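You operate a simulated robot arm through the tools that you are given. There is no shell and no other tool. Be economical: measure what you need, move in short steps, check, and stop when the job is done.

Carry out the task below with a simulated robot arm. There is one attempt and no reset: what you move stays moved.

TASK
Warm the white tin at 40 till its dot turns green.
Fine: leave the dial at 40, switch the hot plate off and put the tin in the white bench tray.

Only the result counts: the job must be done as asked and must still hold three seconds after the hand-in. Knocking over, shifting, dropping, spilling or breaking anything else fails it.

THE ROBOT
A 7-joint arm with a two-finger parallel gripper, hanging from a carriage that runs on a rail from [-1.527, -1.533] to [0.082, 0.082] (x, y) and turns from -5.62 to 6.388 rad about z. Base frame: it is fixed where the carriage stands at the start and does not move with it; the origin is on the floor, on the carriage's upright axis, x ahead of it, y to its left, z up; the surface under the hand at the start is at about z = 0.88. Lengths are in m, angles in rad, forces in N, time in s.
With the tool pointing down near the work surface it reaches from about 0.26 to 0.68 m from the robot's upright axis, wherever it stands. Its first joint turns from -2.897 to 2.897 rad. Places, roughly: bench lamp switch [-0.8, -1.9, 0.9]; black plug [-0.75, -1.5, 1]; black pump knob [-0.2, -0.8, 1]; blue valve [-0.1, -0.9, 0.9]; grease pump lever [0.2, -0.5, 0.9]; hot plate [0.4, -0.3, 0.9]; hot plate dial [0.4, -0.2, 0.9]; hot plate switch [0.3, -0.3, 0.9]; motor stand dial [-0.8, -1.4, 0.9]; motor switch [-0.8, -1.5, 0.9]; purple lever [-0.8, -1.4, 1]; red lever [0, -0.8, 1]; red pin [-0.5, -1.25, 1]; steel tub green button [0.6, 0, 0.9]; teal lever [-0.9, -1.6, 1]; torque handle knob [-0.7, -1.4, 0.8]. Payload 3.91 kg.
The tool frame sits at the grasp point between the pads (the TCP): z along the fingers, y along the line on which they close. The tips reach 0.03 m beyond it. The gripper opens to 0.11 m. The fingers are 0.02 m wide and 0.01 m thick; the gripper's body (0.048 by 0.112 m) begins 0.055 m behind the TCP.
Orientation is that of the tool frame in the base frame, as a unit quaternion [w, x, y, z]. With the fingers straight down and closing along the base's y, the tool's x points along the base's -x, its y along +y and its z along -z.

THE INTERFACE
- The arm moves only by the tool send_rows. Its argument "rows" is a list of rows, each an object of numbers (a shift or turn left out is 0, a gripper value left out holds the last): "fingers": the closure in counts, from 0 (fully open) to 255 (shut); "x", "y", "z": the shift along the tool's x, y, z in units of 400 mm (1.0 is 400 mm); "ax", "ay", "az": the turn, a rotation vector about the tool's x, y, z in units of 45 degrees (1.0 is 45 degrees). In form: [{"fingers": .., "x": .., "y": .., "z": .., "ax": .., "ay": .., "az": ..}, ...]. A call has 1 to 12 rows; each row is the pose to reach, as a shift and turn from the pose commanded when the call began, along the tool's axes at that moment. A call with a number of a shift or a turn outside -1 to 1 is refused whole. Each row takes 0.2 s and may step no farther than 0.05 m and 0.15 rad from the row before; otherwise, or with a gripper value out of range, the whole call is refused. Where a pose cannot be reached the arm comes as near as it can. A force on the tool above 40 N (or 10 N above the force at the start of the call, whichever is more), or a blocked arm, ends the call early, and 0.2 s more pass. The fingers move at their own pace (about 0.108 m/s each) and stop on an object; they squeeze with about 29 N. The grip force told is the motor's: it shows also when the fingers shut on nothing. Time passes only in rows, and 0.2 s behind the last, so rows that repeat a pose let the fingers close. The reply holds the time, the measured pose of the TCP, the force on the tool along the base axes, the opening and the grip force, in the units named above and with some noise, with the torque about the TCP (base axes, N m) and any sound that the robot's microphone picked up.
- Cameras (640 x 400 px; columns grow to the right, rows downward): "scene" is now at [0.2449, -0.075, 1.4898]; the picture's right is [-0.93, -0.38, 0.00], its down [-0.27, 0.66, -0.71] and it looks along [0.27, -0.65, -0.71] (base axes); focal length 214 px, centre (320, 200). "wrist" rides on the gripper at [0.072, 0.017, -0.103] in the tool frame; the picture's right is [-0.23, 0.97, 0.00], its down [-0.76, -0.18, -0.62] and it looks along [-0.61, -0.14, 0.78] (tool axes); focal length 222 px, centre (320, 200). There is no depth. A picture from a camera that has moved, and an enlarged one, comes with that camera's place and axes in the base frame and with its lens. The place of the scene camera against the robot may be out by one fixed shift of up to 0.025 m in any direction.
- snapshot(camera): a new picture of that camera. It takes no simulated time.
- lift_body(by): slides the trunk up (or, below 0, down) by that many m; the arm and the scene camera ride with it, the base frame stays. It gives what a move gives, with no picture.
- steer(legs): drives the robot by 1 to 6 legs, each [ahead, left, turn to the left] in m, m and rad, along the robot's own axes; the way and the turn of a leg run together, so that a leg with both is an arc; at most 1.5 m and 3.142 rad a leg. The arm and the cameras ride along, it lands a little off, and it stops where it bumps. It keeps to its track: a leg is cut to what the track allows. It gives what a move gives.
- head_to(pan, tilt): turns the head with the scene camera to pan (to the left, within 2.705 rad either way) and tilt (down, from -0.506 to 1.204), counted from straight ahead of the robot. It gives what a move gives.
- zoom(camera, box): a new picture of the part [left, top, right, bottom] of that camera's present view, enlarged. It takes no simulated time.
- close_job(): hands the job in; it is judged then, once.

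Go step by step. Nothing tells you exact positions but the pictures and the camera data: compare them with the known pose of the tool, close in by small moves and look again before you grip or let go. The budget is 120 turns and 98 pictures, counting those below and the enlarged ones. Unless the task says otherwise, let go and move clear before handing in, and close with one line.

The tools are called after "Emit:" as name(argument=value, ...) on one line, values as JSON. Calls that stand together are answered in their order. send_rows: Moves the arm, as the interface text tells. Its arguments: {"type":"object","properties":{"rows":{"type":"array","items":{"type":"object","properties":{"fingers":{"type":"number"},"x":{"type":"number"},"y":{"type":"number"},"z":{"type":"number"},"ax":{"type":"number"},"ay":{"type":"number"},"az":{"type":"number"}}}}},"required":["rows"]} The other tools are called the same way: lift_body (by) slides the trunk up or down; steer (legs) drives the base; head_to (pan, tilt) turns the head that bears the scene camera; snapshot (camera) takes a picture; zoom (camera, box) takes an enlarged picture of a part of a camera's view; close_job () hands the job in.

At the start:

```text
clock: 0.0
tcp_pos: [0.4169, -0.3478, 1.28]
ee_rot: [0.0, 0.0, 1.0, 0.0]
wrist_force: [-0.3, 1.4, 0.2]
ft_torque: [0.0, 0.02, -0.01]
grip_width: 0.1099
grasp_force: 0.1
trunk travel left (down, up): [-0.175, 0.405]
robot x, y, heading: [-0.0022, -0.0003, 0.0]
head pan, tilt: [-1.185, 0.787]
```

scene: 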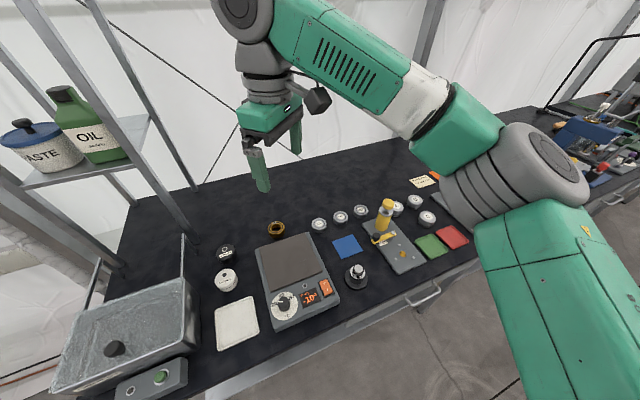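
wrist: 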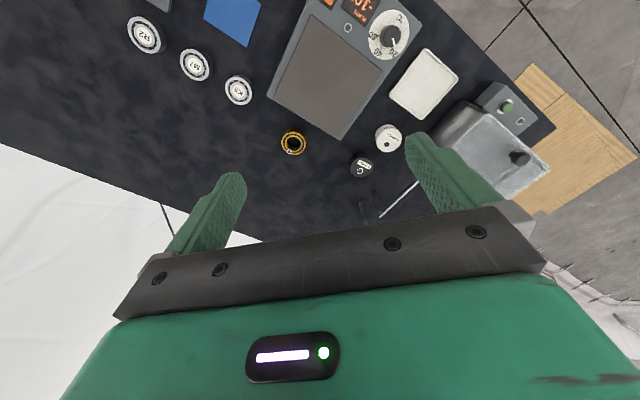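

I see the hot plate with its dial, display and switch, a white tin beside it, and the white tray. I'll zoom in for details.

Emit:
zoom(camera="scene", box=[200, 210, 360, 350])

Emit:
zoom(camera="wrist", box=[260, 0, 480, 180])

```text
2.86 times, centred on (280, 280) of scene
camera zoom: at [0.2449, -0.075, 1.4898], right [-0.93, -0.38, 0.0], down [-0.27, 0.66, -0.71], along [0.27, -0.65, -0.71], focal length 613 px, centre (434, -29)
```

zoom: 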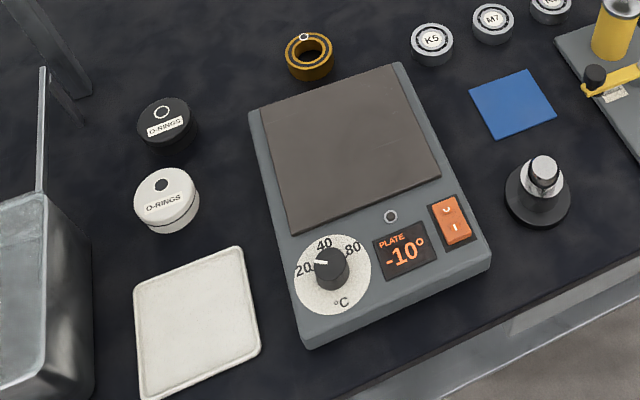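

```text
2.22 times, centred on (370, 90) of wrist
camera zoom: at [0.3449, -0.3328, 1.3838], right [0.23, 0.97, 0.0], down [0.76, -0.18, 0.62], along [0.61, -0.14, -0.78], focal length 494 px, centre (209, 444)
```

zoom: 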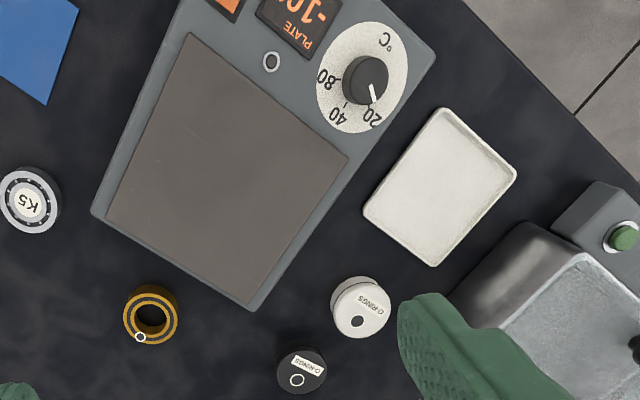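

Estimates (base frame): dial ~[0.39,-0.22], switch ~[0.31,-0.30], plate centre ~[0.42,-0.33], white tin ~[0.58,-0.23], tray ~[0.49,-0.15]. First I go above the dial to look at it.

Emit:
send_rows(rows=[{"x": 0.0125, "y": 0.063, "z": 0.09}, {"x": 0.025, "y": 0.126, "z": 0.18}, {"x": 0.0375, "y": 0.189, "z": 0.27}, {"x": 0.05, "y": 0.252, "z": 0.36}, {"x": 0.0625, "y": 0.315, "z": 0.43}, {"x": 0.0625, "y": 0.315, "z": 0.43}])

Emit:
snapshot(camera="wrist")

Emit:
zoom(camera="scene", box=[240, 260, 360, 335])

```text
clock: 1.4
tcp_pos: [0.3923, -0.2205, 1.1095]
ee_rot: [0.001, 0.0, 1.0, 0.0]
wrist_force: [0.3, 0.5, -0.9]
ft_torque: [-0.01, -0.01, 0.0]
grip_width: 0.11
grasp_force: 0.1
trunk travel left (down, up): [-0.175, 0.405]
robot x, y, heading: [-0.0032, 0.0007, 0.002]
head pan, tilt: [-1.185, 0.787]
```

```text
93 pictures are left
camera wrist: at [0.3199, -0.2054, 1.2122], right [0.23, 0.97, 0.0], down [0.76, -0.18, 0.62], along [0.61, -0.14, -0.78], focal length 222 px, centre (320, 200)
```

wrist: 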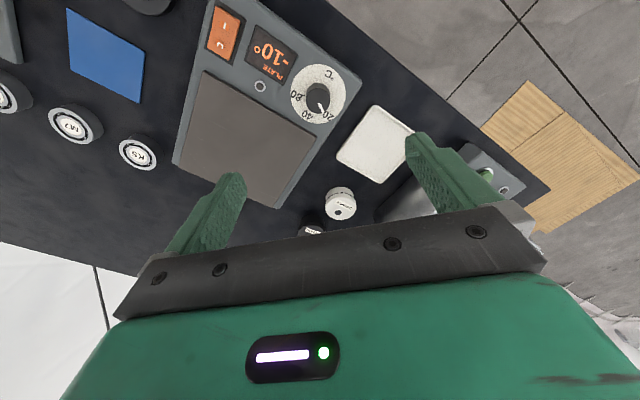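

```text
5.33 times, centred on (300, 298) of scene
camera zoom: at [0.2448, -0.0749, 1.4898], right [-0.93, -0.38, 0.0], down [-0.27, 0.66, -0.71], along [0.27, -0.65, -0.71], focal length 1144 px, centre (427, -320)
```

zoom: 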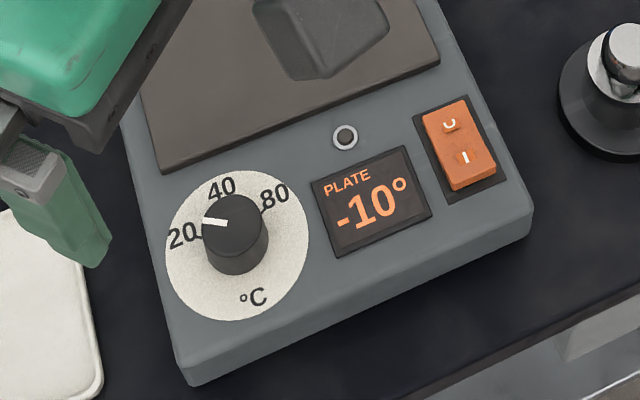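

The dial pointer sits just past 20; 40 lies clockwise. Zooming the wrist view for exact pointer/tick geometry.

Emit:
zoom(camera="wrist", box=[190, 0, 350, 130])

Emit:
zoom(camera="scene", box=[265, 285, 301, 325])

```text
3.08 times, centred on (270, 65) of wrist
camera zoom: at [0.3199, -0.2054, 1.2122], right [0.23, 0.97, 0.0], down [0.76, -0.18, 0.62], along [0.61, -0.14, -0.78], focal length 684 px, centre (474, 615)
```

zoom: 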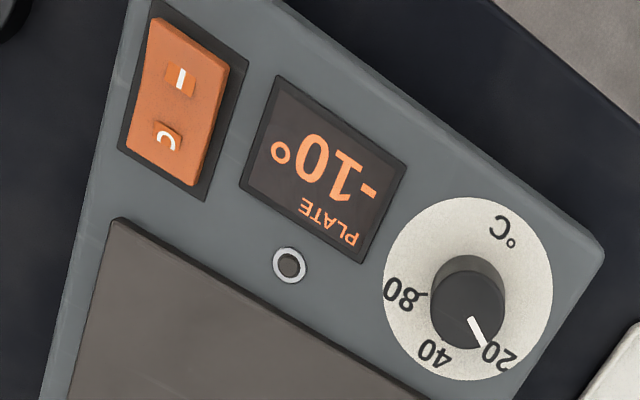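

```text
10.00 times, centred on (283, 305) of scene
camera zoom: at [0.2448, -0.0749, 1.4898], right [-0.93, -0.38, 0.0], down [-0.27, 0.66, -0.71], along [0.27, -0.65, -0.71], focal length 2145 px, centre (690, -850)
```

zoom: 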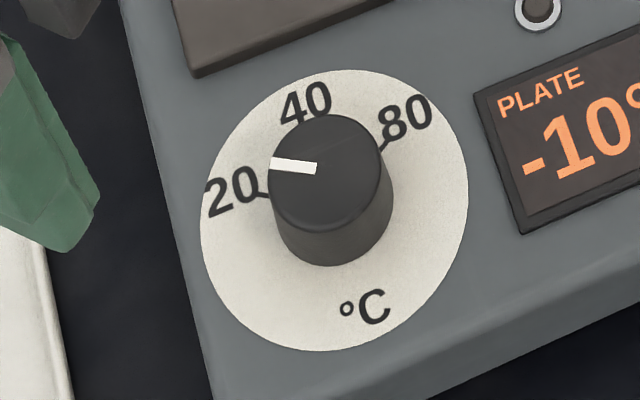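

The pointer stands at ~20 (base angle ~12°), 40 lies at about -45°, so a ~57° clockwise turn is needed. I go down to just above the knob, half-closing and pre-turning the hand.

Emit:
send_rows(rows=[{"fingers": 100, "x": 0.0045, "y": -0.008, "z": 0.08, "az": -0.15}, {"x": 0.0045, "y": -0.008, "z": 0.16, "az": -0.3}, {"x": 0.0045, "y": -0.008, "z": 0.24, "az": -0.45}, {"x": 0.0045, "y": -0.008, "z": 0.3, "az": -0.55}, {"x": 0.0045, "y": -0.008, "z": 0.3, "az": -0.55}])

Emit:
snapshot(camera="scene")

Emit:
snapshot(camera="wrist")

```text
clock: 2.6
tcp_pos: [0.3903, -0.2257, 0.9892]
ee_rot: [-0.001, -0.215, 0.977, 0.001]
wrist_force: [-1.1, -0.7, -0.5]
ft_torque: [0.01, -0.01, -0.01]
grip_width: 0.0671
grasp_force: 0.0
trunk travel left (down, up): [-0.175, 0.405]
robot x, y, heading: [-0.0004, -0.0005, 0.004]
head pan, tilt: [-1.185, 0.787]
```

```text
89 pictures are left
camera scene: at [0.2449, -0.0749, 1.4898], right [-0.93, -0.38, 0.0], down [-0.27, 0.66, -0.71], along [0.27, -0.65, -0.71], focal length 214 px, centre (320, 200)
```

scene: 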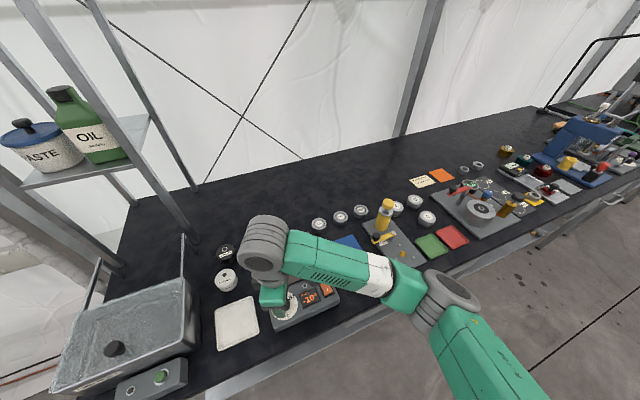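

```text
88 pictures are left
camera wrist: at [0.3171, -0.2413, 1.0919], right [-0.2, 0.98, 0.0], down [0.77, 0.16, 0.62], along [0.61, 0.13, -0.78], focal length 222 px, centre (320, 200)
```

wrist: 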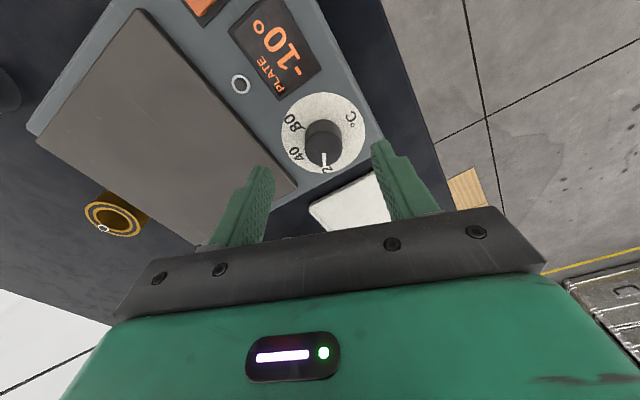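

The knob is centred between the fingers within ~3 mm. I go down and grip it.

Emit:
send_rows(rows=[{"x": -0.006, "y": 0.004, "z": 0.06}, {"x": -0.006, "y": 0.004, "z": 0.11}, {"x": -0.006, "y": 0.004, "z": 0.11}, {"x": -0.006, "y": 0.004, "z": 0.11, "fingers": 255}, {"x": -0.006, "y": 0.004, "z": 0.11}, {"x": -0.006, "y": 0.004, "z": 0.11}])

Emit:
snapshot(camera="wrist")

```text
clock: 3.2
tcp_pos: [0.3931, -0.2245, 0.9572]
ee_rot: [0.004, -0.215, 0.977, -0.004]
wrist_force: [-5.3, 5.0, 18.8]
ft_torque: [-0.56, -0.21, -0.1]
grip_width: 0.0633
grasp_force: 0.1
trunk travel left (down, up): [-0.175, 0.405]
robot x, y, heading: [-0.0022, 0.0005, 0.006]
head pan, tilt: [-1.185, 0.787]
stopped in row 2: the force on the tool passed its limit at 74 N (the readings are from after the stop); the commanded pose is now the measured one
```

```text
87 pictures are left
camera wrist: at [0.3186, -0.2394, 1.0588], right [-0.2, 0.98, -0.01], down [0.76, 0.16, 0.63], along [0.62, 0.12, -0.78], focal length 222 px, centre (320, 200)
```

wrist: 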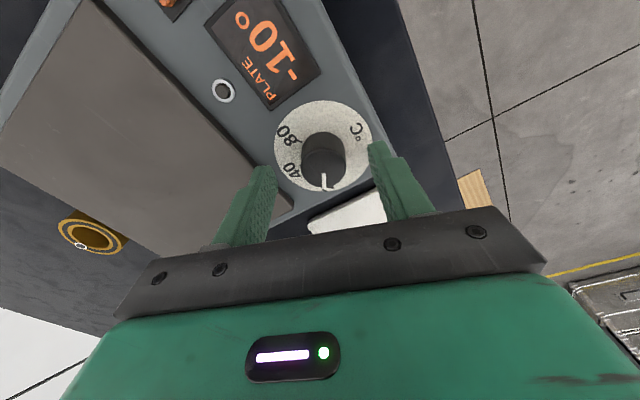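

The left fingertip touched something at z≈0.927, so surfaces sit higher than thought. I look closely at the contact.

Emit:
zoom(camera="scene", box=[240, 260, 340, 340])

Emit:
zoom(camera="wrist", box=[220, 60, 420, 240])

```text
5.00 times, centred on (290, 300) of scene
camera zoom: at [0.2449, -0.0747, 1.4902], right [-0.93, -0.38, 0.0], down [-0.27, 0.66, -0.71], along [0.27, -0.65, -0.71], focal length 1072 px, centre (470, -300)
```

zoom: 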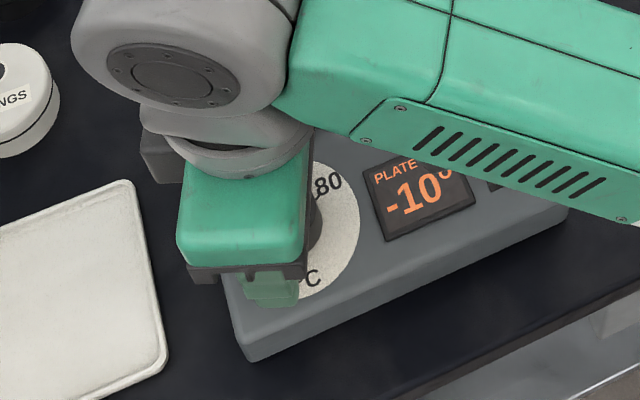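

```text
2.22 times, centred on (320, 150) of wrist
camera zoom: at [0.3186, -0.2394, 1.0588], right [-0.2, 0.98, -0.01], down [0.76, 0.16, 0.63], along [0.62, 0.12, -0.78], focal length 494 px, centre (320, 311)
```

zoom: 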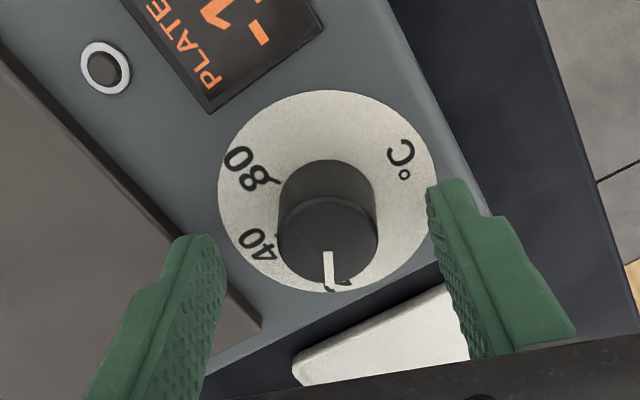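

The left finger rests on the plate's raised corner. To remove the height ambiguity I'll rise and put the wrist camera straight over the knob.

Emit:
send_rows(rows=[{"z": -0.08, "fingers": 100}, {"x": -0.06, "z": -0.16}, {"x": -0.12, "z": -0.2}, {"x": -0.17, "z": -0.2}, {"x": -0.17, "z": -0.2}])

Emit:
zoom(camera="wrist", box=[220, 0, 420, 140])

```text
clock: 4.4
tcp_pos: [0.4529, -0.1953, 1.0355]
ee_rot: [0.004, -0.213, 0.977, -0.003]
wrist_force: [0.2, -0.5, 0.4]
ft_torque: [-0.01, 0.01, -0.03]
grip_width: 0.0669
grasp_force: 0.1
trunk travel left (down, up): [-0.175, 0.405]
robot x, y, heading: [-0.0008, 0.0042, -0.002]
head pan, tilt: [-1.185, 0.787]
```

```text
2.86 times, centred on (320, 70) of wrist
camera zoom: at [0.379, -0.2107, 1.1385], right [-0.2, 0.98, -0.01], down [0.76, 0.16, 0.63], along [0.62, 0.12, -0.78], focal length 635 px, centre (320, 571)
```

zoom: 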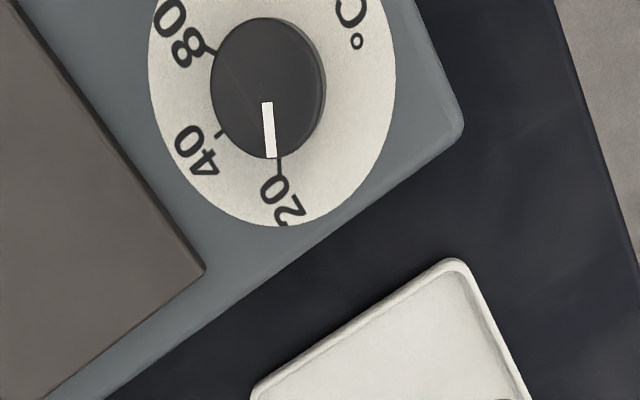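

Knob now fixed at [0.388, -0.223], diameter ~27 mm. I go over it with a narrower opening (~48 mm) to keep off the raised plate.

Emit:
send_rows(rows=[{"x": 0.09, "y": 0.002, "z": 0.0, "fingers": 144}, {"x": 0.177, "y": 0.004, "z": 0.04}, {"x": 0.177, "y": 0.004, "z": 0.12}, {"x": 0.177, "y": 0.004, "z": 0.12}])

Emit:
zoom(camera="wrist", box=[220, 60, 420, 240])

```text
clock: 5.4
tcp_pos: [0.3889, -0.2245, 0.9894]
ee_rot: [0.003, -0.214, 0.977, -0.004]
wrist_force: [0.5, -0.7, 0.0]
ft_torque: [0.0, 0.04, -0.02]
grip_width: 0.0478
grasp_force: 0.1
trunk travel left (down, up): [-0.175, 0.405]
robot x, y, heading: [-0.0015, -0.0026, 0.004]
head pan, tilt: [-1.185, 0.787]
```

```text
2.22 times, centred on (320, 150) of wrist
camera zoom: at [0.3163, -0.2395, 1.0908], right [-0.2, 0.98, -0.01], down [0.76, 0.16, 0.63], along [0.62, 0.12, -0.78], focal length 494 px, centre (320, 311)
```

zoom: 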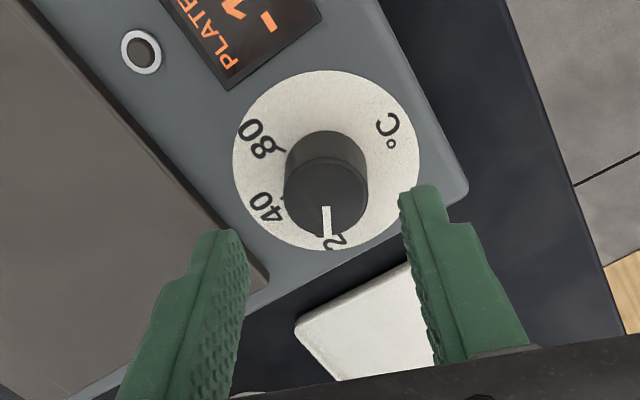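

Aligned. Knob top ≈0.941. Down with TCP to ~0.953 and grip.

Emit:
send_rows(rows=[{"z": 0.05}, {"z": 0.09}, {"z": 0.09}, {"z": 0.09, "fingers": 255}, {"z": 0.09}, {"z": 0.09}])

Emit:
zoom(camera="wrist", box=[220, 60, 420, 240])

```text
clock: 6.8
tcp_pos: [0.3893, -0.2217, 0.9512]
ee_rot: [0.003, -0.214, 0.977, -0.003]
wrist_force: [-5.9, 9.7, 10.2]
ft_torque: [0.33, 0.27, 0.0]
grip_width: 0.029
grasp_force: 44.8
trunk travel left (down, up): [-0.175, 0.405]
robot x, y, heading: [-0.0008, 0.0018, -0.002]
head pan, tilt: [-1.185, 0.787]
```

```text
2.22 times, centred on (320, 150) of wrist
camera zoom: at [0.3157, -0.2378, 1.0537], right [-0.2, 0.98, -0.01], down [0.76, 0.16, 0.63], along [0.62, 0.12, -0.78], focal length 494 px, centre (320, 311)
```

zoom: 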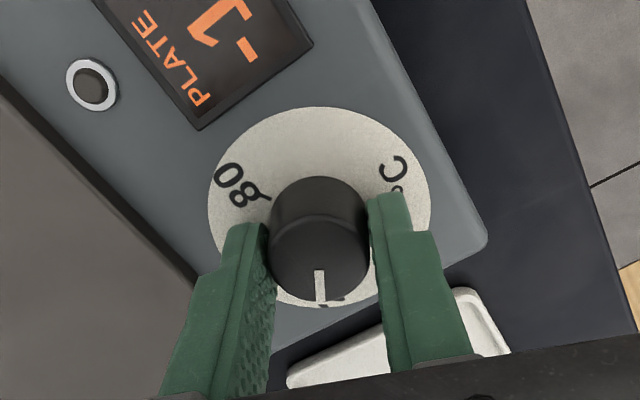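

Knob gripped. Turning it clockwise (as seen from above), first ~50°.

Emit:
send_rows(rows=[{"az": 0.18}, {"az": 0.36}, {"az": 0.54}, {"az": 0.72}, {"az": 0.9}, {"az": 0.99}, {"az": 0.99}])

Emit:
zoom(camera="wrist", box=[220, 60, 420, 240])

```text
clock: 8.4
tcp_pos: [0.3888, -0.2234, 0.95]
ee_rot: [0.005, 0.173, 0.985, -0.002]
wrist_force: [-2.9, 7.2, 11.7]
ft_torque: [0.24, -0.03, -0.04]
grip_width: 0.0293
grasp_force: 44.5
trunk travel left (down, up): [-0.175, 0.405]
robot x, y, heading: [-0.0021, 0.001, 0.0]
head pan, tilt: [-1.185, 0.787]
```

```text
2.22 times, centred on (320, 150) of wrist
camera zoom: at [0.326, -0.1831, 1.0534], right [0.55, 0.84, 0.0], down [0.65, -0.42, 0.63], along [0.53, -0.34, -0.78], focal length 494 px, centre (320, 311)
```

zoom: 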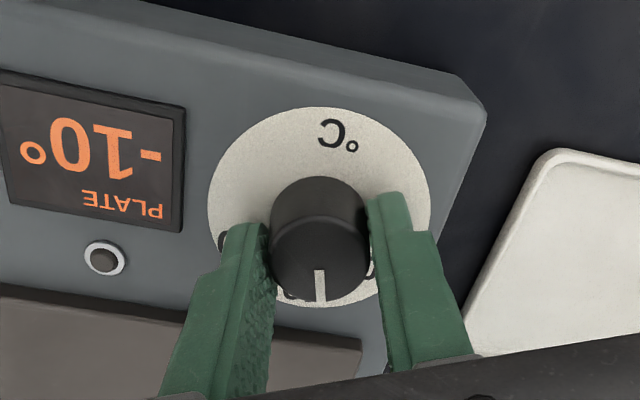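

About 45° done, pointer follows. Turning a further ~11.5°, then release and look.

Emit:
send_rows(rows=[{"az": 0.15}, {"az": 0.26}, {"az": 0.26}, {"az": 0.26, "fingers": 144}, {"az": 0.26}, {"az": 0.26, "z": -0.1}, {"az": 0.26, "z": -0.2}, {"x": -0.1, "az": 0.26, "z": -0.2}, {"x": -0.175, "az": 0.26, "z": -0.2}, {"x": -0.175, "az": 0.26, "z": -0.2}])

Emit:
zoom(camera="wrist", box=[220, 0, 420, 140])

```text
clock: 10.6
tcp_pos: [0.4542, -0.2473, 1.0311]
ee_rot: [0.004, 0.271, 0.963, -0.002]
wrist_force: [0.0, -0.6, 0.4]
ft_torque: [0.01, 0.0, 0.01]
grip_width: 0.0479
grasp_force: 0.1
trunk travel left (down, up): [-0.175, 0.405]
robot x, y, heading: [0.0001, 0.001, 0.002]
head pan, tilt: [-1.185, 0.787]
```

```text
2.86 times, centred on (320, 70) of wrist
camera zoom: at [0.4009, -0.1955, 1.134], right [0.7, 0.71, 0.0], down [0.55, -0.55, 0.63], along [0.45, -0.44, -0.78], focal length 635 px, centre (320, 571)
```

zoom: 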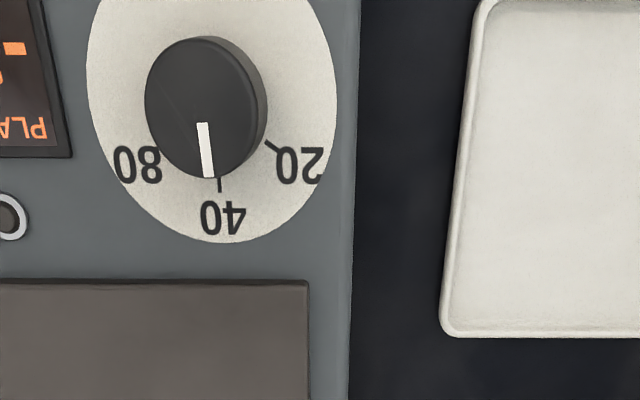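

The dial is on 40. Now over to the white tin, turning the hand so the fingers close along ~40° (clear of the black tin).

Emit:
send_rows(rows=[{"x": -0.077, "y": 0.0375, "z": -0.03, "az": 0.1, "fingers": 50}, {"x": -0.154, "y": 0.075, "z": -0.05, "az": 0.2}, {"x": -0.23, "y": 0.1125, "z": -0.05, "az": 0.3}, {"x": -0.307, "y": 0.15, "z": -0.05, "az": 0.41}, {"x": -0.307, "y": 0.15, "z": -0.05, "az": 0.41}])

Emit:
snapshot(camera="wrist")

Emit:
snapshot(camera="scene")

```text
clock: 11.8
tcp_pos: [0.5906, -0.2597, 1.0528]
ee_rot: [0.004, 0.423, 0.906, -0.001]
wrist_force: [-0.2, 0.1, 0.2]
ft_torque: [-0.01, 0.0, 0.02]
grip_width: 0.0884
grasp_force: 0.0
trunk travel left (down, up): [-0.175, 0.405]
robot x, y, heading: [0.0039, -0.0001, -0.0]
head pan, tilt: [-1.185, 0.787]
```

```text
79 pictures are left
camera wrist: at [0.5564, -0.1944, 1.156], right [0.89, 0.45, 0.0], down [0.35, -0.69, 0.63], along [0.29, -0.56, -0.78], focal length 222 px, centre (320, 200)
```

wrist: 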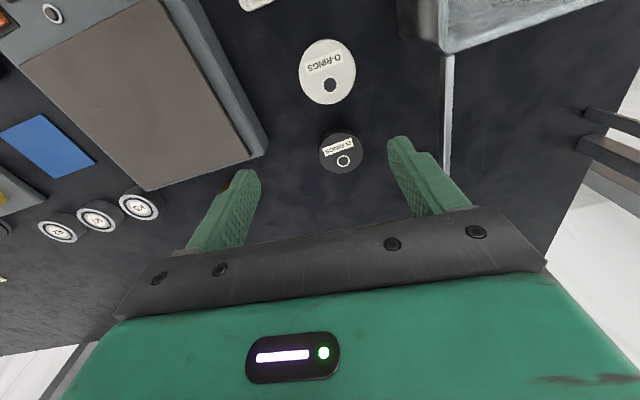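

```text
78 pictures are left
camera scene: at [0.245, -0.075, 1.4898], right [-0.93, -0.38, 0.0], down [-0.27, 0.66, -0.71], along [0.27, -0.65, -0.71], focal length 214 px, centre (320, 200)
```

scene: 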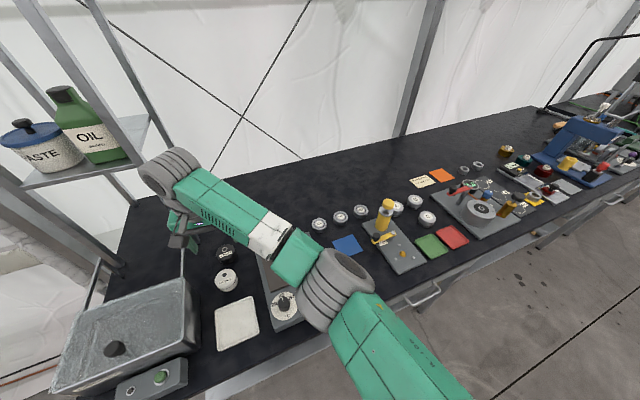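

White tin at ≈[0.582, -0.227], ~55 mm wide. I centre over it and go down to a check height.

Emit:
send_rows(rows=[{"x": 0.0765, "y": 0.036, "z": 0.06}, {"x": 0.0765, "y": 0.036, "z": 0.14}, {"x": 0.0765, "y": 0.036, "z": 0.22}, {"x": 0.0765, "y": 0.036, "z": 0.22}])

Emit:
snapshot(camera="wrist")

Emit:
zoom(camera="scene", box=[170, 210, 290, 310])

```text
clock: 12.8
tcp_pos: [0.5824, -0.2268, 0.9642]
ee_rot: [0.005, 0.423, 0.906, -0.001]
wrist_force: [0.1, 0.5, 0.5]
ft_torque: [-0.03, -0.02, 0.01]
grip_width: 0.0883
grasp_force: 0.1
trunk travel left (down, up): [-0.175, 0.405]
robot x, y, heading: [-0.0023, -0.0034, -0.002]
head pan, tilt: [-1.185, 0.787]
```

```text
77 pictures are left
camera wrist: at [0.5476, -0.1616, 1.0665], right [0.89, 0.45, 0.0], down [0.35, -0.69, 0.63], along [0.29, -0.56, -0.78], focal length 222 px, centre (320, 200)
```

wrist: 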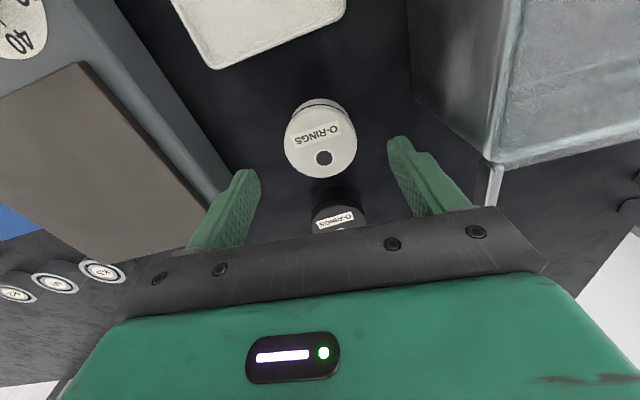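

```text
4.00 times, centred on (230, 260) of scene
camera zoom: at [0.2448, -0.0749, 1.4898], right [-0.93, -0.38, 0.0], down [-0.27, 0.66, -0.71], along [0.27, -0.65, -0.71], focal length 858 px, centre (680, -40)
```

zoom: 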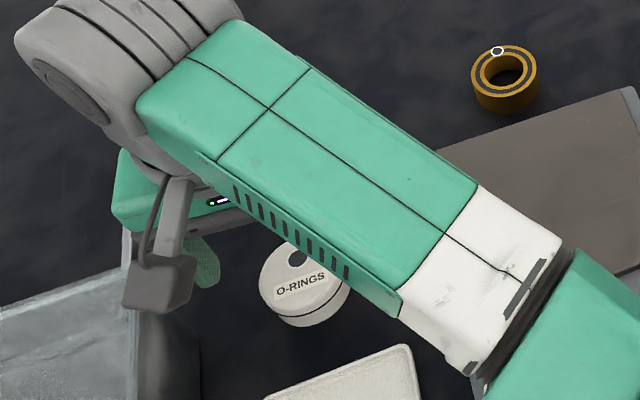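

Well centred. I check clearance to the tub wall on the right finger before going down.

Emit:
zoom(camera="wrist", box=[260, 40, 540, 215])

Emit:
zoom(camera="scene", box=[40, 200, 280, 390])

```text
2.29 times, centred on (400, 128) of wrist
camera zoom: at [0.5476, -0.1616, 1.0665], right [0.89, 0.45, 0.0], down [0.35, -0.69, 0.63], along [0.29, -0.56, -0.78], focal length 508 px, centre (137, 366)
```

zoom: 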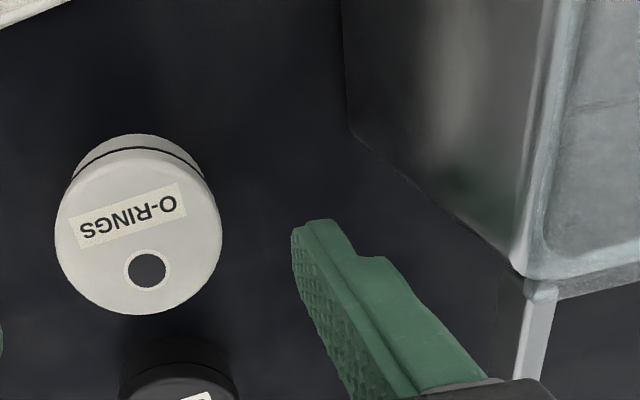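

```text
2.11 times, centred on (160, 295) of scene
camera zoom: at [0.2448, -0.0749, 1.4898], right [-0.93, -0.38, 0.0], down [-0.27, 0.66, -0.71], along [0.27, -0.65, -0.71], focal length 452 px, centre (657, 0)
```

zoom: 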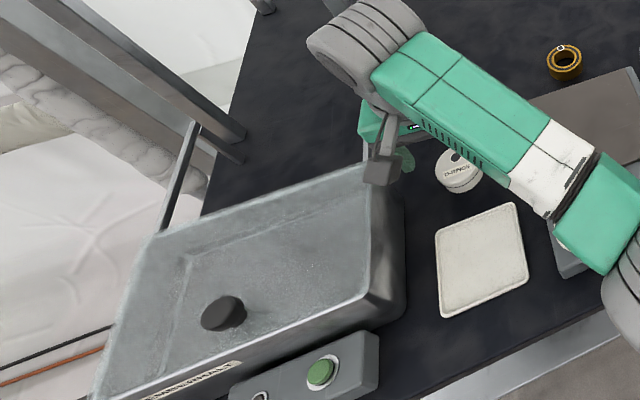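

The tub corner is at ≈[0.636,-0.172], leaving ~2 cm; narrowing the opening a bit and going down to grip the tin.

Emit:
send_rows(rows=[{"fingers": 80, "z": 0.0}, {"z": 0.04}, {"z": 0.08}, {"z": 0.115}, {"z": 0.115}])

Emit:
snapshot(camera="wrist")

```text
clock: 14.0
tcp_pos: [0.5816, -0.2277, 0.919]
ee_rot: [0.005, 0.423, 0.906, -0.001]
wrist_force: [0.6, -0.3, 0.5]
ft_torque: [0.01, 0.02, -0.03]
grip_width: 0.0756
grasp_force: 0.0
trunk travel left (down, up): [-0.175, 0.405]
robot x, y, heading: [0.0015, -0.0009, -0.001]
head pan, tilt: [-1.185, 0.787]
```

```text
73 pictures are left
camera wrist: at [0.5482, -0.1623, 1.0208], right [0.89, 0.45, 0.0], down [0.35, -0.69, 0.63], along [0.29, -0.56, -0.78], focal length 222 px, centre (320, 200)
```

wrist: 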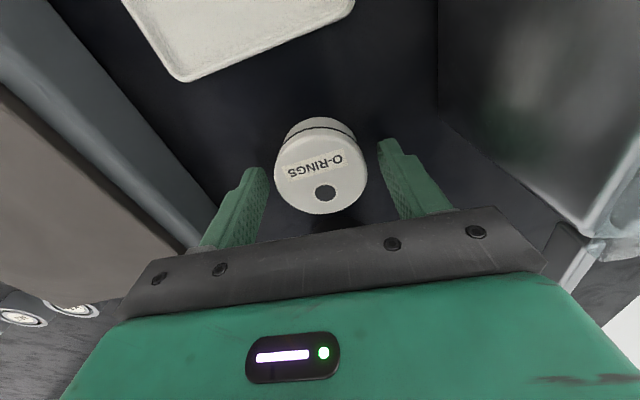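

Centred. Closing on the tin.

Emit:
send_rows(rows=[{"x": 0.008, "z": 0.0}, {"x": 0.008, "fingers": 255}, {"x": 0.008}, {"x": 0.008}, {"x": 0.008}])

Emit:
snapshot(camera="wrist")

```text
clock: 15.2
tcp_pos: [0.5808, -0.226, 0.9179]
ee_rot: [0.004, 0.423, 0.906, -0.001]
wrist_force: [-0.1, 0.7, -0.6]
ft_torque: [-0.01, -0.02, 0.02]
grip_width: 0.0546
grasp_force: 28.8
trunk travel left (down, up): [-0.175, 0.405]
robot x, y, heading: [-0.0008, 0.0002, -0.002]
head pan, tilt: [-1.185, 0.787]
```

```text
72 pictures are left
camera wrist: at [0.5461, -0.16, 1.0209], right [0.89, 0.45, 0.0], down [0.35, -0.69, 0.63], along [0.29, -0.56, -0.78], focal length 222 px, centre (320, 200)
```

wrist: 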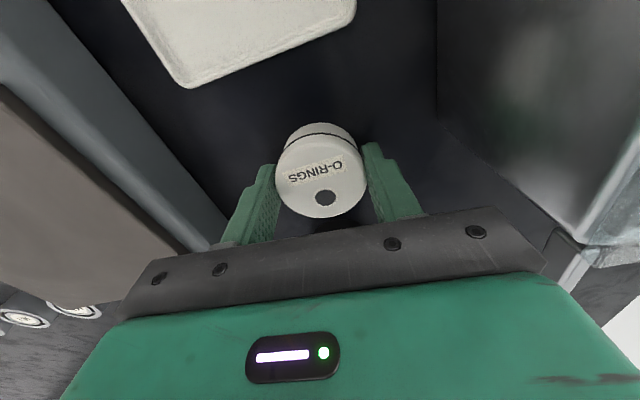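

Tin held. Lift straight up, then over the plate centre ≈[0.42,-0.33].

Emit:
send_rows(rows=[{"z": -0.1}, {"z": -0.2}, {"z": -0.27}, {"x": 0.012, "y": -0.1, "z": -0.27}, {"x": 0.024, "y": -0.2, "z": -0.27}, {"x": 0.036, "y": -0.3, "z": -0.27}, {"x": 0.048, "y": -0.4, "z": -0.27}, {"x": 0.0585, "y": -0.4755, "z": -0.27}, {"x": 0.0585, "y": -0.4755, "z": -0.27}])

Emit:
snapshot(camera="wrist")

Emit:
snapshot(camera="scene")

```text
clock: 17.2
tcp_pos: [0.4192, -0.3293, 1.0254]
ee_rot: [0.005, 0.422, 0.907, -0.001]
wrist_force: [-0.6, -0.1, -1.1]
ft_torque: [0.02, 0.0, -0.01]
grip_width: 0.0548
grasp_force: 28.5
trunk travel left (down, up): [-0.175, 0.405]
robot x, y, heading: [0.0007, 0.0025, 0.002]
head pan, tilt: [-1.185, 0.787]
```

```text
71 pictures are left
camera wrist: at [0.3846, -0.2643, 1.1282], right [0.89, 0.45, 0.0], down [0.35, -0.69, 0.63], along [0.29, -0.56, -0.78], focal length 222 px, centre (320, 200)
```

wrist: 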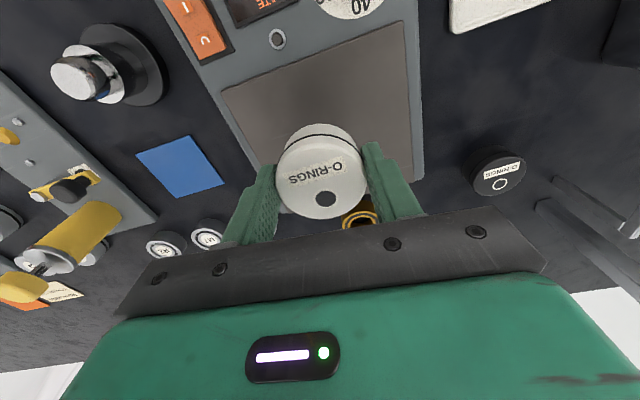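

```text
70 pictures are left
camera scene: at [0.2448, -0.0749, 1.4898], right [-0.93, -0.38, 0.0], down [-0.27, 0.66, -0.71], along [0.27, -0.65, -0.71], focal length 214 px, centre (320, 200)
```

scene: 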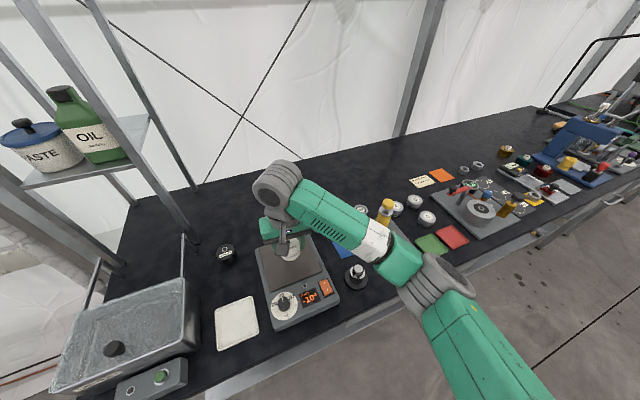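

Plate centre refined to ≈[0.436,-0.342]. Lowering the tin there, last part in small steps.

Emit:
send_rows(rows=[{"x": -0.04, "y": 0.01, "z": 0.05}, {"x": -0.04, "y": 0.01, "z": 0.1}, {"x": -0.04, "y": 0.01, "z": 0.125}, {"x": -0.04, "y": 0.01, "z": 0.133}, {"x": -0.04, "y": 0.01, "z": 0.139}, {"x": -0.04, "y": 0.01, "z": 0.139}])

Emit:
zoom(camera="scene", box=[240, 220, 340, 300])

```text
clock: 18.6
tcp_pos: [0.4334, -0.3402, 0.9702]
ee_rot: [0.004, 0.423, 0.906, -0.002]
wrist_force: [1.0, 0.1, -0.8]
ft_torque: [-0.02, 0.0, -0.01]
grip_width: 0.0544
grasp_force: 29.2
trunk travel left (down, up): [-0.175, 0.405]
robot x, y, heading: [-0.0024, -0.0011, -0.001]
head pan, tilt: [-1.185, 0.787]
```

```text
5.00 times, centred on (290, 260) of scene
camera zoom: at [0.2448, -0.075, 1.4898], right [-0.93, -0.38, 0.0], down [-0.27, 0.66, -0.71], along [0.27, -0.65, -0.71], focal length 1072 px, centre (470, -100)
```

zoom: 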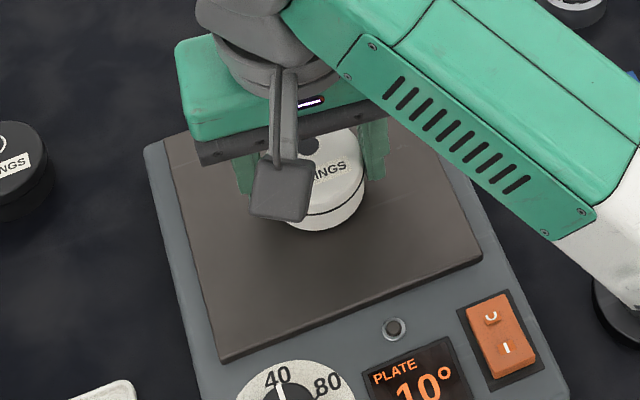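

No contact yet; lowering in fine steps.

Emit:
send_rows(rows=[{"z": 0.005}, {"z": 0.01}, {"z": 0.014}, {"z": 0.014}])

```text
clock: 19.6
tcp_pos: [0.4315, -0.3396, 0.9639]
ee_rot: [0.004, 0.422, 0.906, -0.001]
wrist_force: [-0.4, 0.2, -0.4]
ft_torque: [-0.01, -0.01, -0.01]
grip_width: 0.0543
grasp_force: 29.3
trunk travel left (down, up): [-0.175, 0.405]
robot x, y, heading: [-0.0014, 0.0009, -0.001]
head pan, tilt: [-1.185, 0.787]
```

Emit:
send_rows(rows=[{"z": 0.004}, {"z": 0.008}, {"z": 0.012}, {"z": 0.012}])

Emit:
zoom(camera="scene", box=[260, 225, 320, 275])

```text
clock: 20.4
tcp_pos: [0.4334, -0.342, 0.9636]
ee_rot: [0.006, 0.422, 0.907, -0.003]
wrist_force: [-3.5, 3.9, 16.5]
ft_torque: [-0.01, 0.2, -0.06]
grip_width: 0.0546
grasp_force: 29.6
trunk travel left (down, up): [-0.175, 0.405]
robot x, y, heading: [0.0002, 0.0002, 0.001]
head pan, tilt: [-1.185, 0.787]
stopped in row 4: the force on the tool passed its limit at 44 N (the readings are from after the stop); the commanded pose is now the measured one
```

```text
8.00 times, centred on (290, 250) of scene
camera zoom: at [0.2451, -0.075, 1.4897], right [-0.93, -0.38, 0.0], down [-0.27, 0.66, -0.71], along [0.27, -0.65, -0.71], focal length 1716 px, centre (560, -200)
```

zoom: 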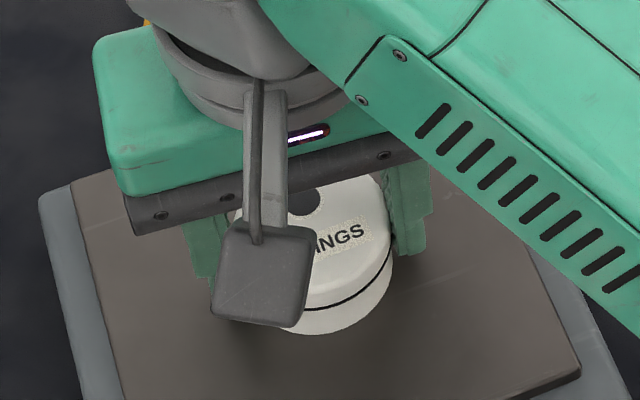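

The tin rests on the plate. Release and rise.

Emit:
send_rows(rows=[{"fingers": 75}, {"fingers": 75}, {"fingers": 75}, {"z": -0.1}, {"z": -0.2}, {"z": -0.3}, {"z": -0.3}])

Emit:
snapshot(camera="wrist")

Emit:
zoom(camera="scene", box=[240, 225, 350, 335])

```text
clock: 22.0
tcp_pos: [0.4319, -0.339, 1.0819]
ee_rot: [0.006, 0.422, 0.906, -0.002]
wrist_force: [-0.1, 0.3, -1.3]
ft_torque: [0.02, -0.03, 0.01]
grip_width: 0.0776
grasp_force: 0.1
trunk travel left (down, up): [-0.175, 0.405]
robot x, y, heading: [-0.0039, -0.0019, 0.004]
head pan, tilt: [-1.185, 0.787]
```

```text
67 pictures are left
camera wrist: at [0.3976, -0.2729, 1.1847], right [0.89, 0.45, 0.0], down [0.35, -0.69, 0.63], along [0.29, -0.56, -0.77], focal length 222 px, centre (320, 200)
```

wrist: 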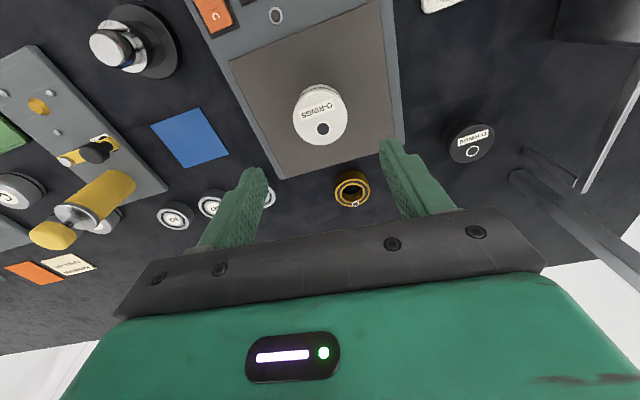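

```text
3.64 times, centred on (295, 280) of scene
camera zoom: at [0.2449, -0.0751, 1.4898], right [-0.93, -0.38, 0.0], down [-0.27, 0.66, -0.71], along [0.27, -0.65, -0.71], focal length 780 px, centre (411, -91)
```

zoom: 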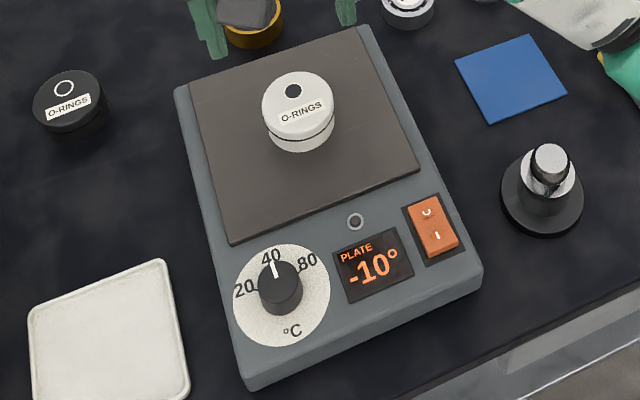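

Tin sits on the plate, dial shows 40. Now the switch: "I" end at ≈[0.301,-0.298]. I close the fingers and go above it.

Emit:
send_rows(rows=[{"x": 0.096, "y": -0.062, "z": 0, "fingers": 255}, {"x": 0.19, "y": -0.124, "z": 0}, {"x": 0.2885, "y": -0.1855, "z": 0.06}, {"x": 0.2885, "y": -0.1855, "z": 0.16}, {"x": 0.2885, "y": -0.1855, "z": 0.16}])

Emit:
snapshot(camera="wrist")

Emit:
zoom(camera="scene", box=[265, 275, 345, 335])

```text
refused: row 3 steps farther than a row can; nothing moved
```

```text
65 pictures are left
camera wrist: at [0.3976, -0.2729, 1.1847], right [0.89, 0.45, 0.0], down [0.35, -0.69, 0.63], along [0.29, -0.56, -0.77], focal length 222 px, centre (320, 200)
```

wrist: 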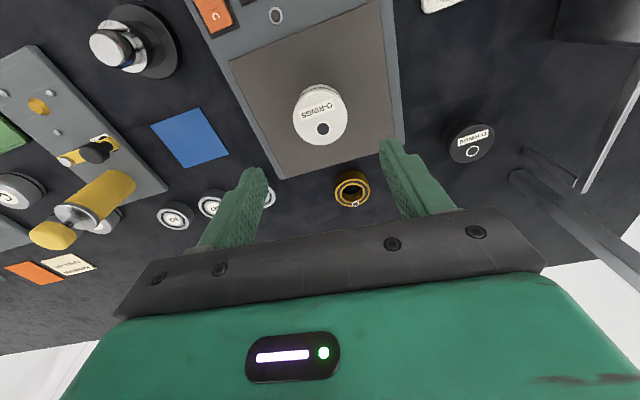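

```text
6.67 times, centred on (305, 305) of scene
camera zoom: at [0.2449, -0.0751, 1.4898], right [-0.93, -0.38, 0.0], down [-0.27, 0.66, -0.71], along [0.27, -0.65, -0.71], focal length 1430 px, centre (420, -500)
```

zoom: 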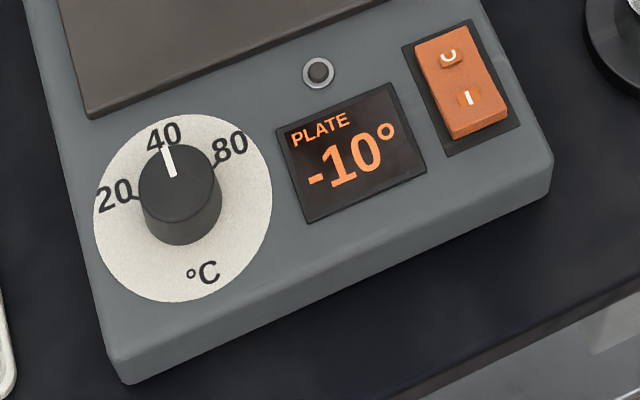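

A step was slightly too long; resending with smaller steps.

Emit:
send_rows(rows=[{"x": 0.09, "y": -0.058, "z": 0, "fingers": 255}, {"x": 0.18, "y": -0.116, "z": 0}, {"x": 0.25, "y": -0.16, "z": 0.02}, {"x": 0.2885, "y": -0.1855, "z": 0.08}, {"x": 0.2885, "y": -0.1855, "z": 0.16}, {"x": 0.2885, "y": -0.1855, "z": 0.16}])

Emit:
snapshot(camera="wrist")

Emit:
zoom(camera="scene", box=[265, 255, 365, 335])

```text
clock: 23.4
tcp_pos: [0.3023, -0.2985, 1.0157]
ee_rot: [0.006, 0.421, 0.907, -0.002]
wrist_force: [0.6, 0.3, 0.1]
ft_torque: [0.02, -0.02, 0.0]
grip_width: 0.0
grasp_force: 28.8
trunk travel left (down, up): [-0.175, 0.405]
robot x, y, heading: [-0.0023, -0.0015, -0.001]
head pan, tilt: [-1.185, 0.787]
```

```text
63 pictures are left
camera wrist: at [0.2674, -0.2324, 1.1187], right [0.89, 0.45, 0.01], down [0.35, -0.69, 0.63], along [0.29, -0.56, -0.77], focal length 222 px, centre (320, 200)
```

wrist: 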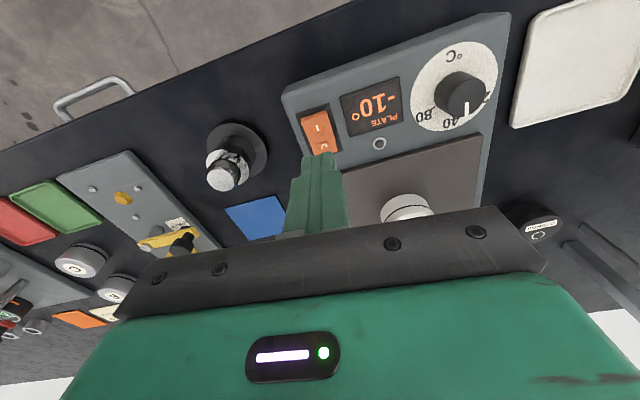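

```text
5.00 times, centred on (315, 295) of scene
camera zoom: at [0.2448, -0.0749, 1.4898], right [-0.93, -0.38, 0.0], down [-0.27, 0.66, -0.71], along [0.27, -0.65, -0.71], focal length 1072 px, centre (345, -275)
```

zoom: 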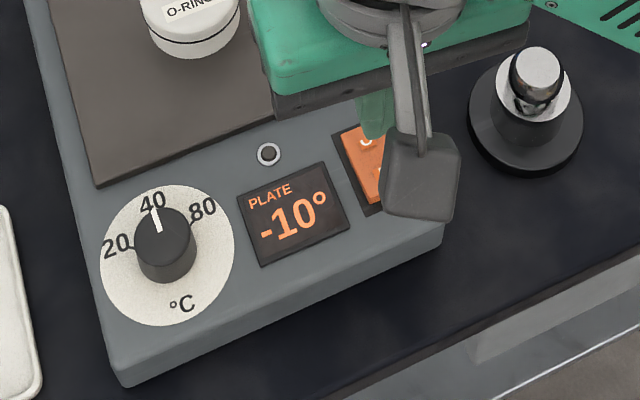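

Aligned with the "I" end. Pressing down in small steps.

Emit:
send_rows(rows=[{"x": 0.015, "y": -0.004, "z": 0.06}, {"x": 0.015, "y": -0.004, "z": 0.11}, {"x": 0.015, "y": -0.004, "z": 0.125}, {"x": 0.015, "y": -0.004, "z": 0.135}, {"x": 0.015, "y": -0.004, "z": 0.145}, {"x": 0.015, "y": -0.004, "z": 0.155}, {"x": 0.015, "y": -0.004, "z": 0.165}])

Emit:
zoom(camera="scene", box=[265, 255, 365, 335])

Emit:
snapshot(camera="wrist")

```text
clock: 24.9
tcp_pos: [0.2966, -0.2953, 0.9561]
ee_rot: [0.008, 0.422, 0.907, -0.002]
wrist_force: [-5.1, 6.2, 19.5]
ft_torque: [0.02, -0.01, -0.13]
grip_width: 0.0
grasp_force: 29.0
trunk travel left (down, up): [-0.175, 0.405]
robot x, y, heading: [-0.0059, -0.0009, -0.001]
head pan, tilt: [-1.185, 0.787]
stopped in row 7: the force on the tool passed its limit at 50 N (the readings are from after the stop); the commanded pose is now the measured one
```

```text
5.00 times, centred on (315, 295) of scene
camera zoom: at [0.2448, -0.0748, 1.49], right [-0.93, -0.38, 0.0], down [-0.27, 0.66, -0.71], along [0.27, -0.65, -0.71], focal length 1072 px, centre (345, -275)
```

zoom: 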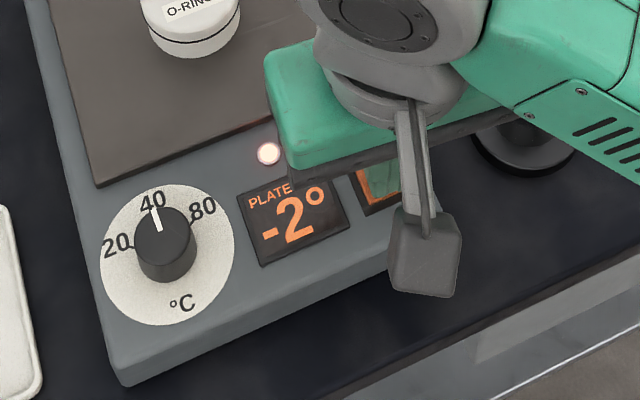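

```text
60 pictures are left
camera wrist: at [0.2615, -0.2298, 1.058], right [0.89, 0.45, 0.01], down [0.35, -0.69, 0.63], along [0.29, -0.56, -0.77], focal length 222 px, centre (320, 200)
```

wrist: 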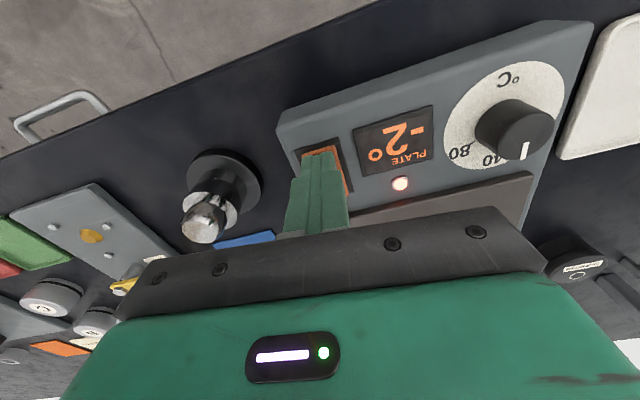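

The lamp is on and the plate warms (-2°). I rise and hover over the "O" end, ready to switch off.

Emit:
send_rows(rows=[{"z": -0.08}, {"z": -0.12}, {"x": -0.067, "y": 0.007, "z": -0.12}, {"x": -0.067, "y": 0.007, "z": -0.12}])

Emit:
zoom(camera="scene", box=[255, 235, 355, 335])

Emit:
snapshot(camera="wrist")

```text
clock: 25.9
tcp_pos: [0.3165, -0.3155, 1.0042]
ee_rot: [0.009, 0.422, 0.907, -0.001]
wrist_force: [0.5, 0.0, -0.9]
ft_torque: [0.0, -0.02, -0.02]
grip_width: 0.0
grasp_force: 28.8
trunk travel left (down, up): [-0.175, 0.405]
robot x, y, heading: [0.0021, 0.0034, -0.0]
head pan, tilt: [-1.185, 0.787]
```

```text
4.00 times, centred on (305, 285) of scene
camera zoom: at [0.245, -0.0751, 1.4899], right [-0.93, -0.38, 0.0], down [-0.27, 0.66, -0.71], along [0.27, -0.65, -0.71], focal length 858 px, centre (380, -140)
```

zoom: 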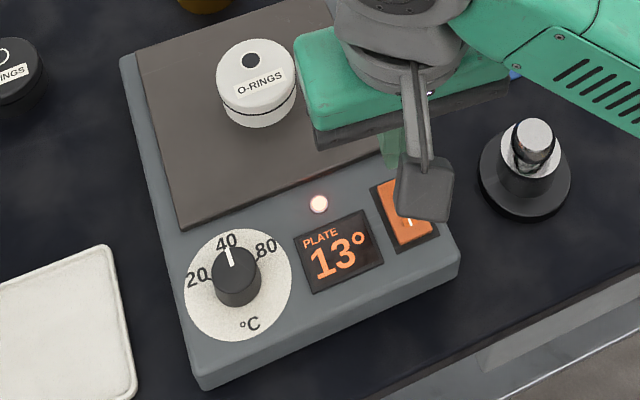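

```text
58 pictures are left
camera wrist: at [0.2802, -0.2487, 1.1062], right [0.89, 0.45, 0.01], down [0.35, -0.69, 0.63], along [0.29, -0.56, -0.77], focal length 222 px, centre (320, 200)
```

wrist: 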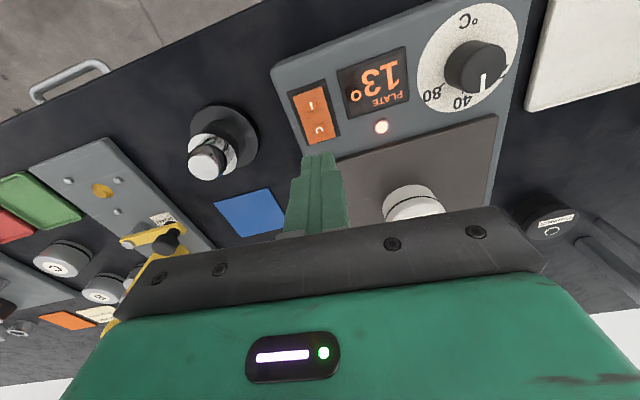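

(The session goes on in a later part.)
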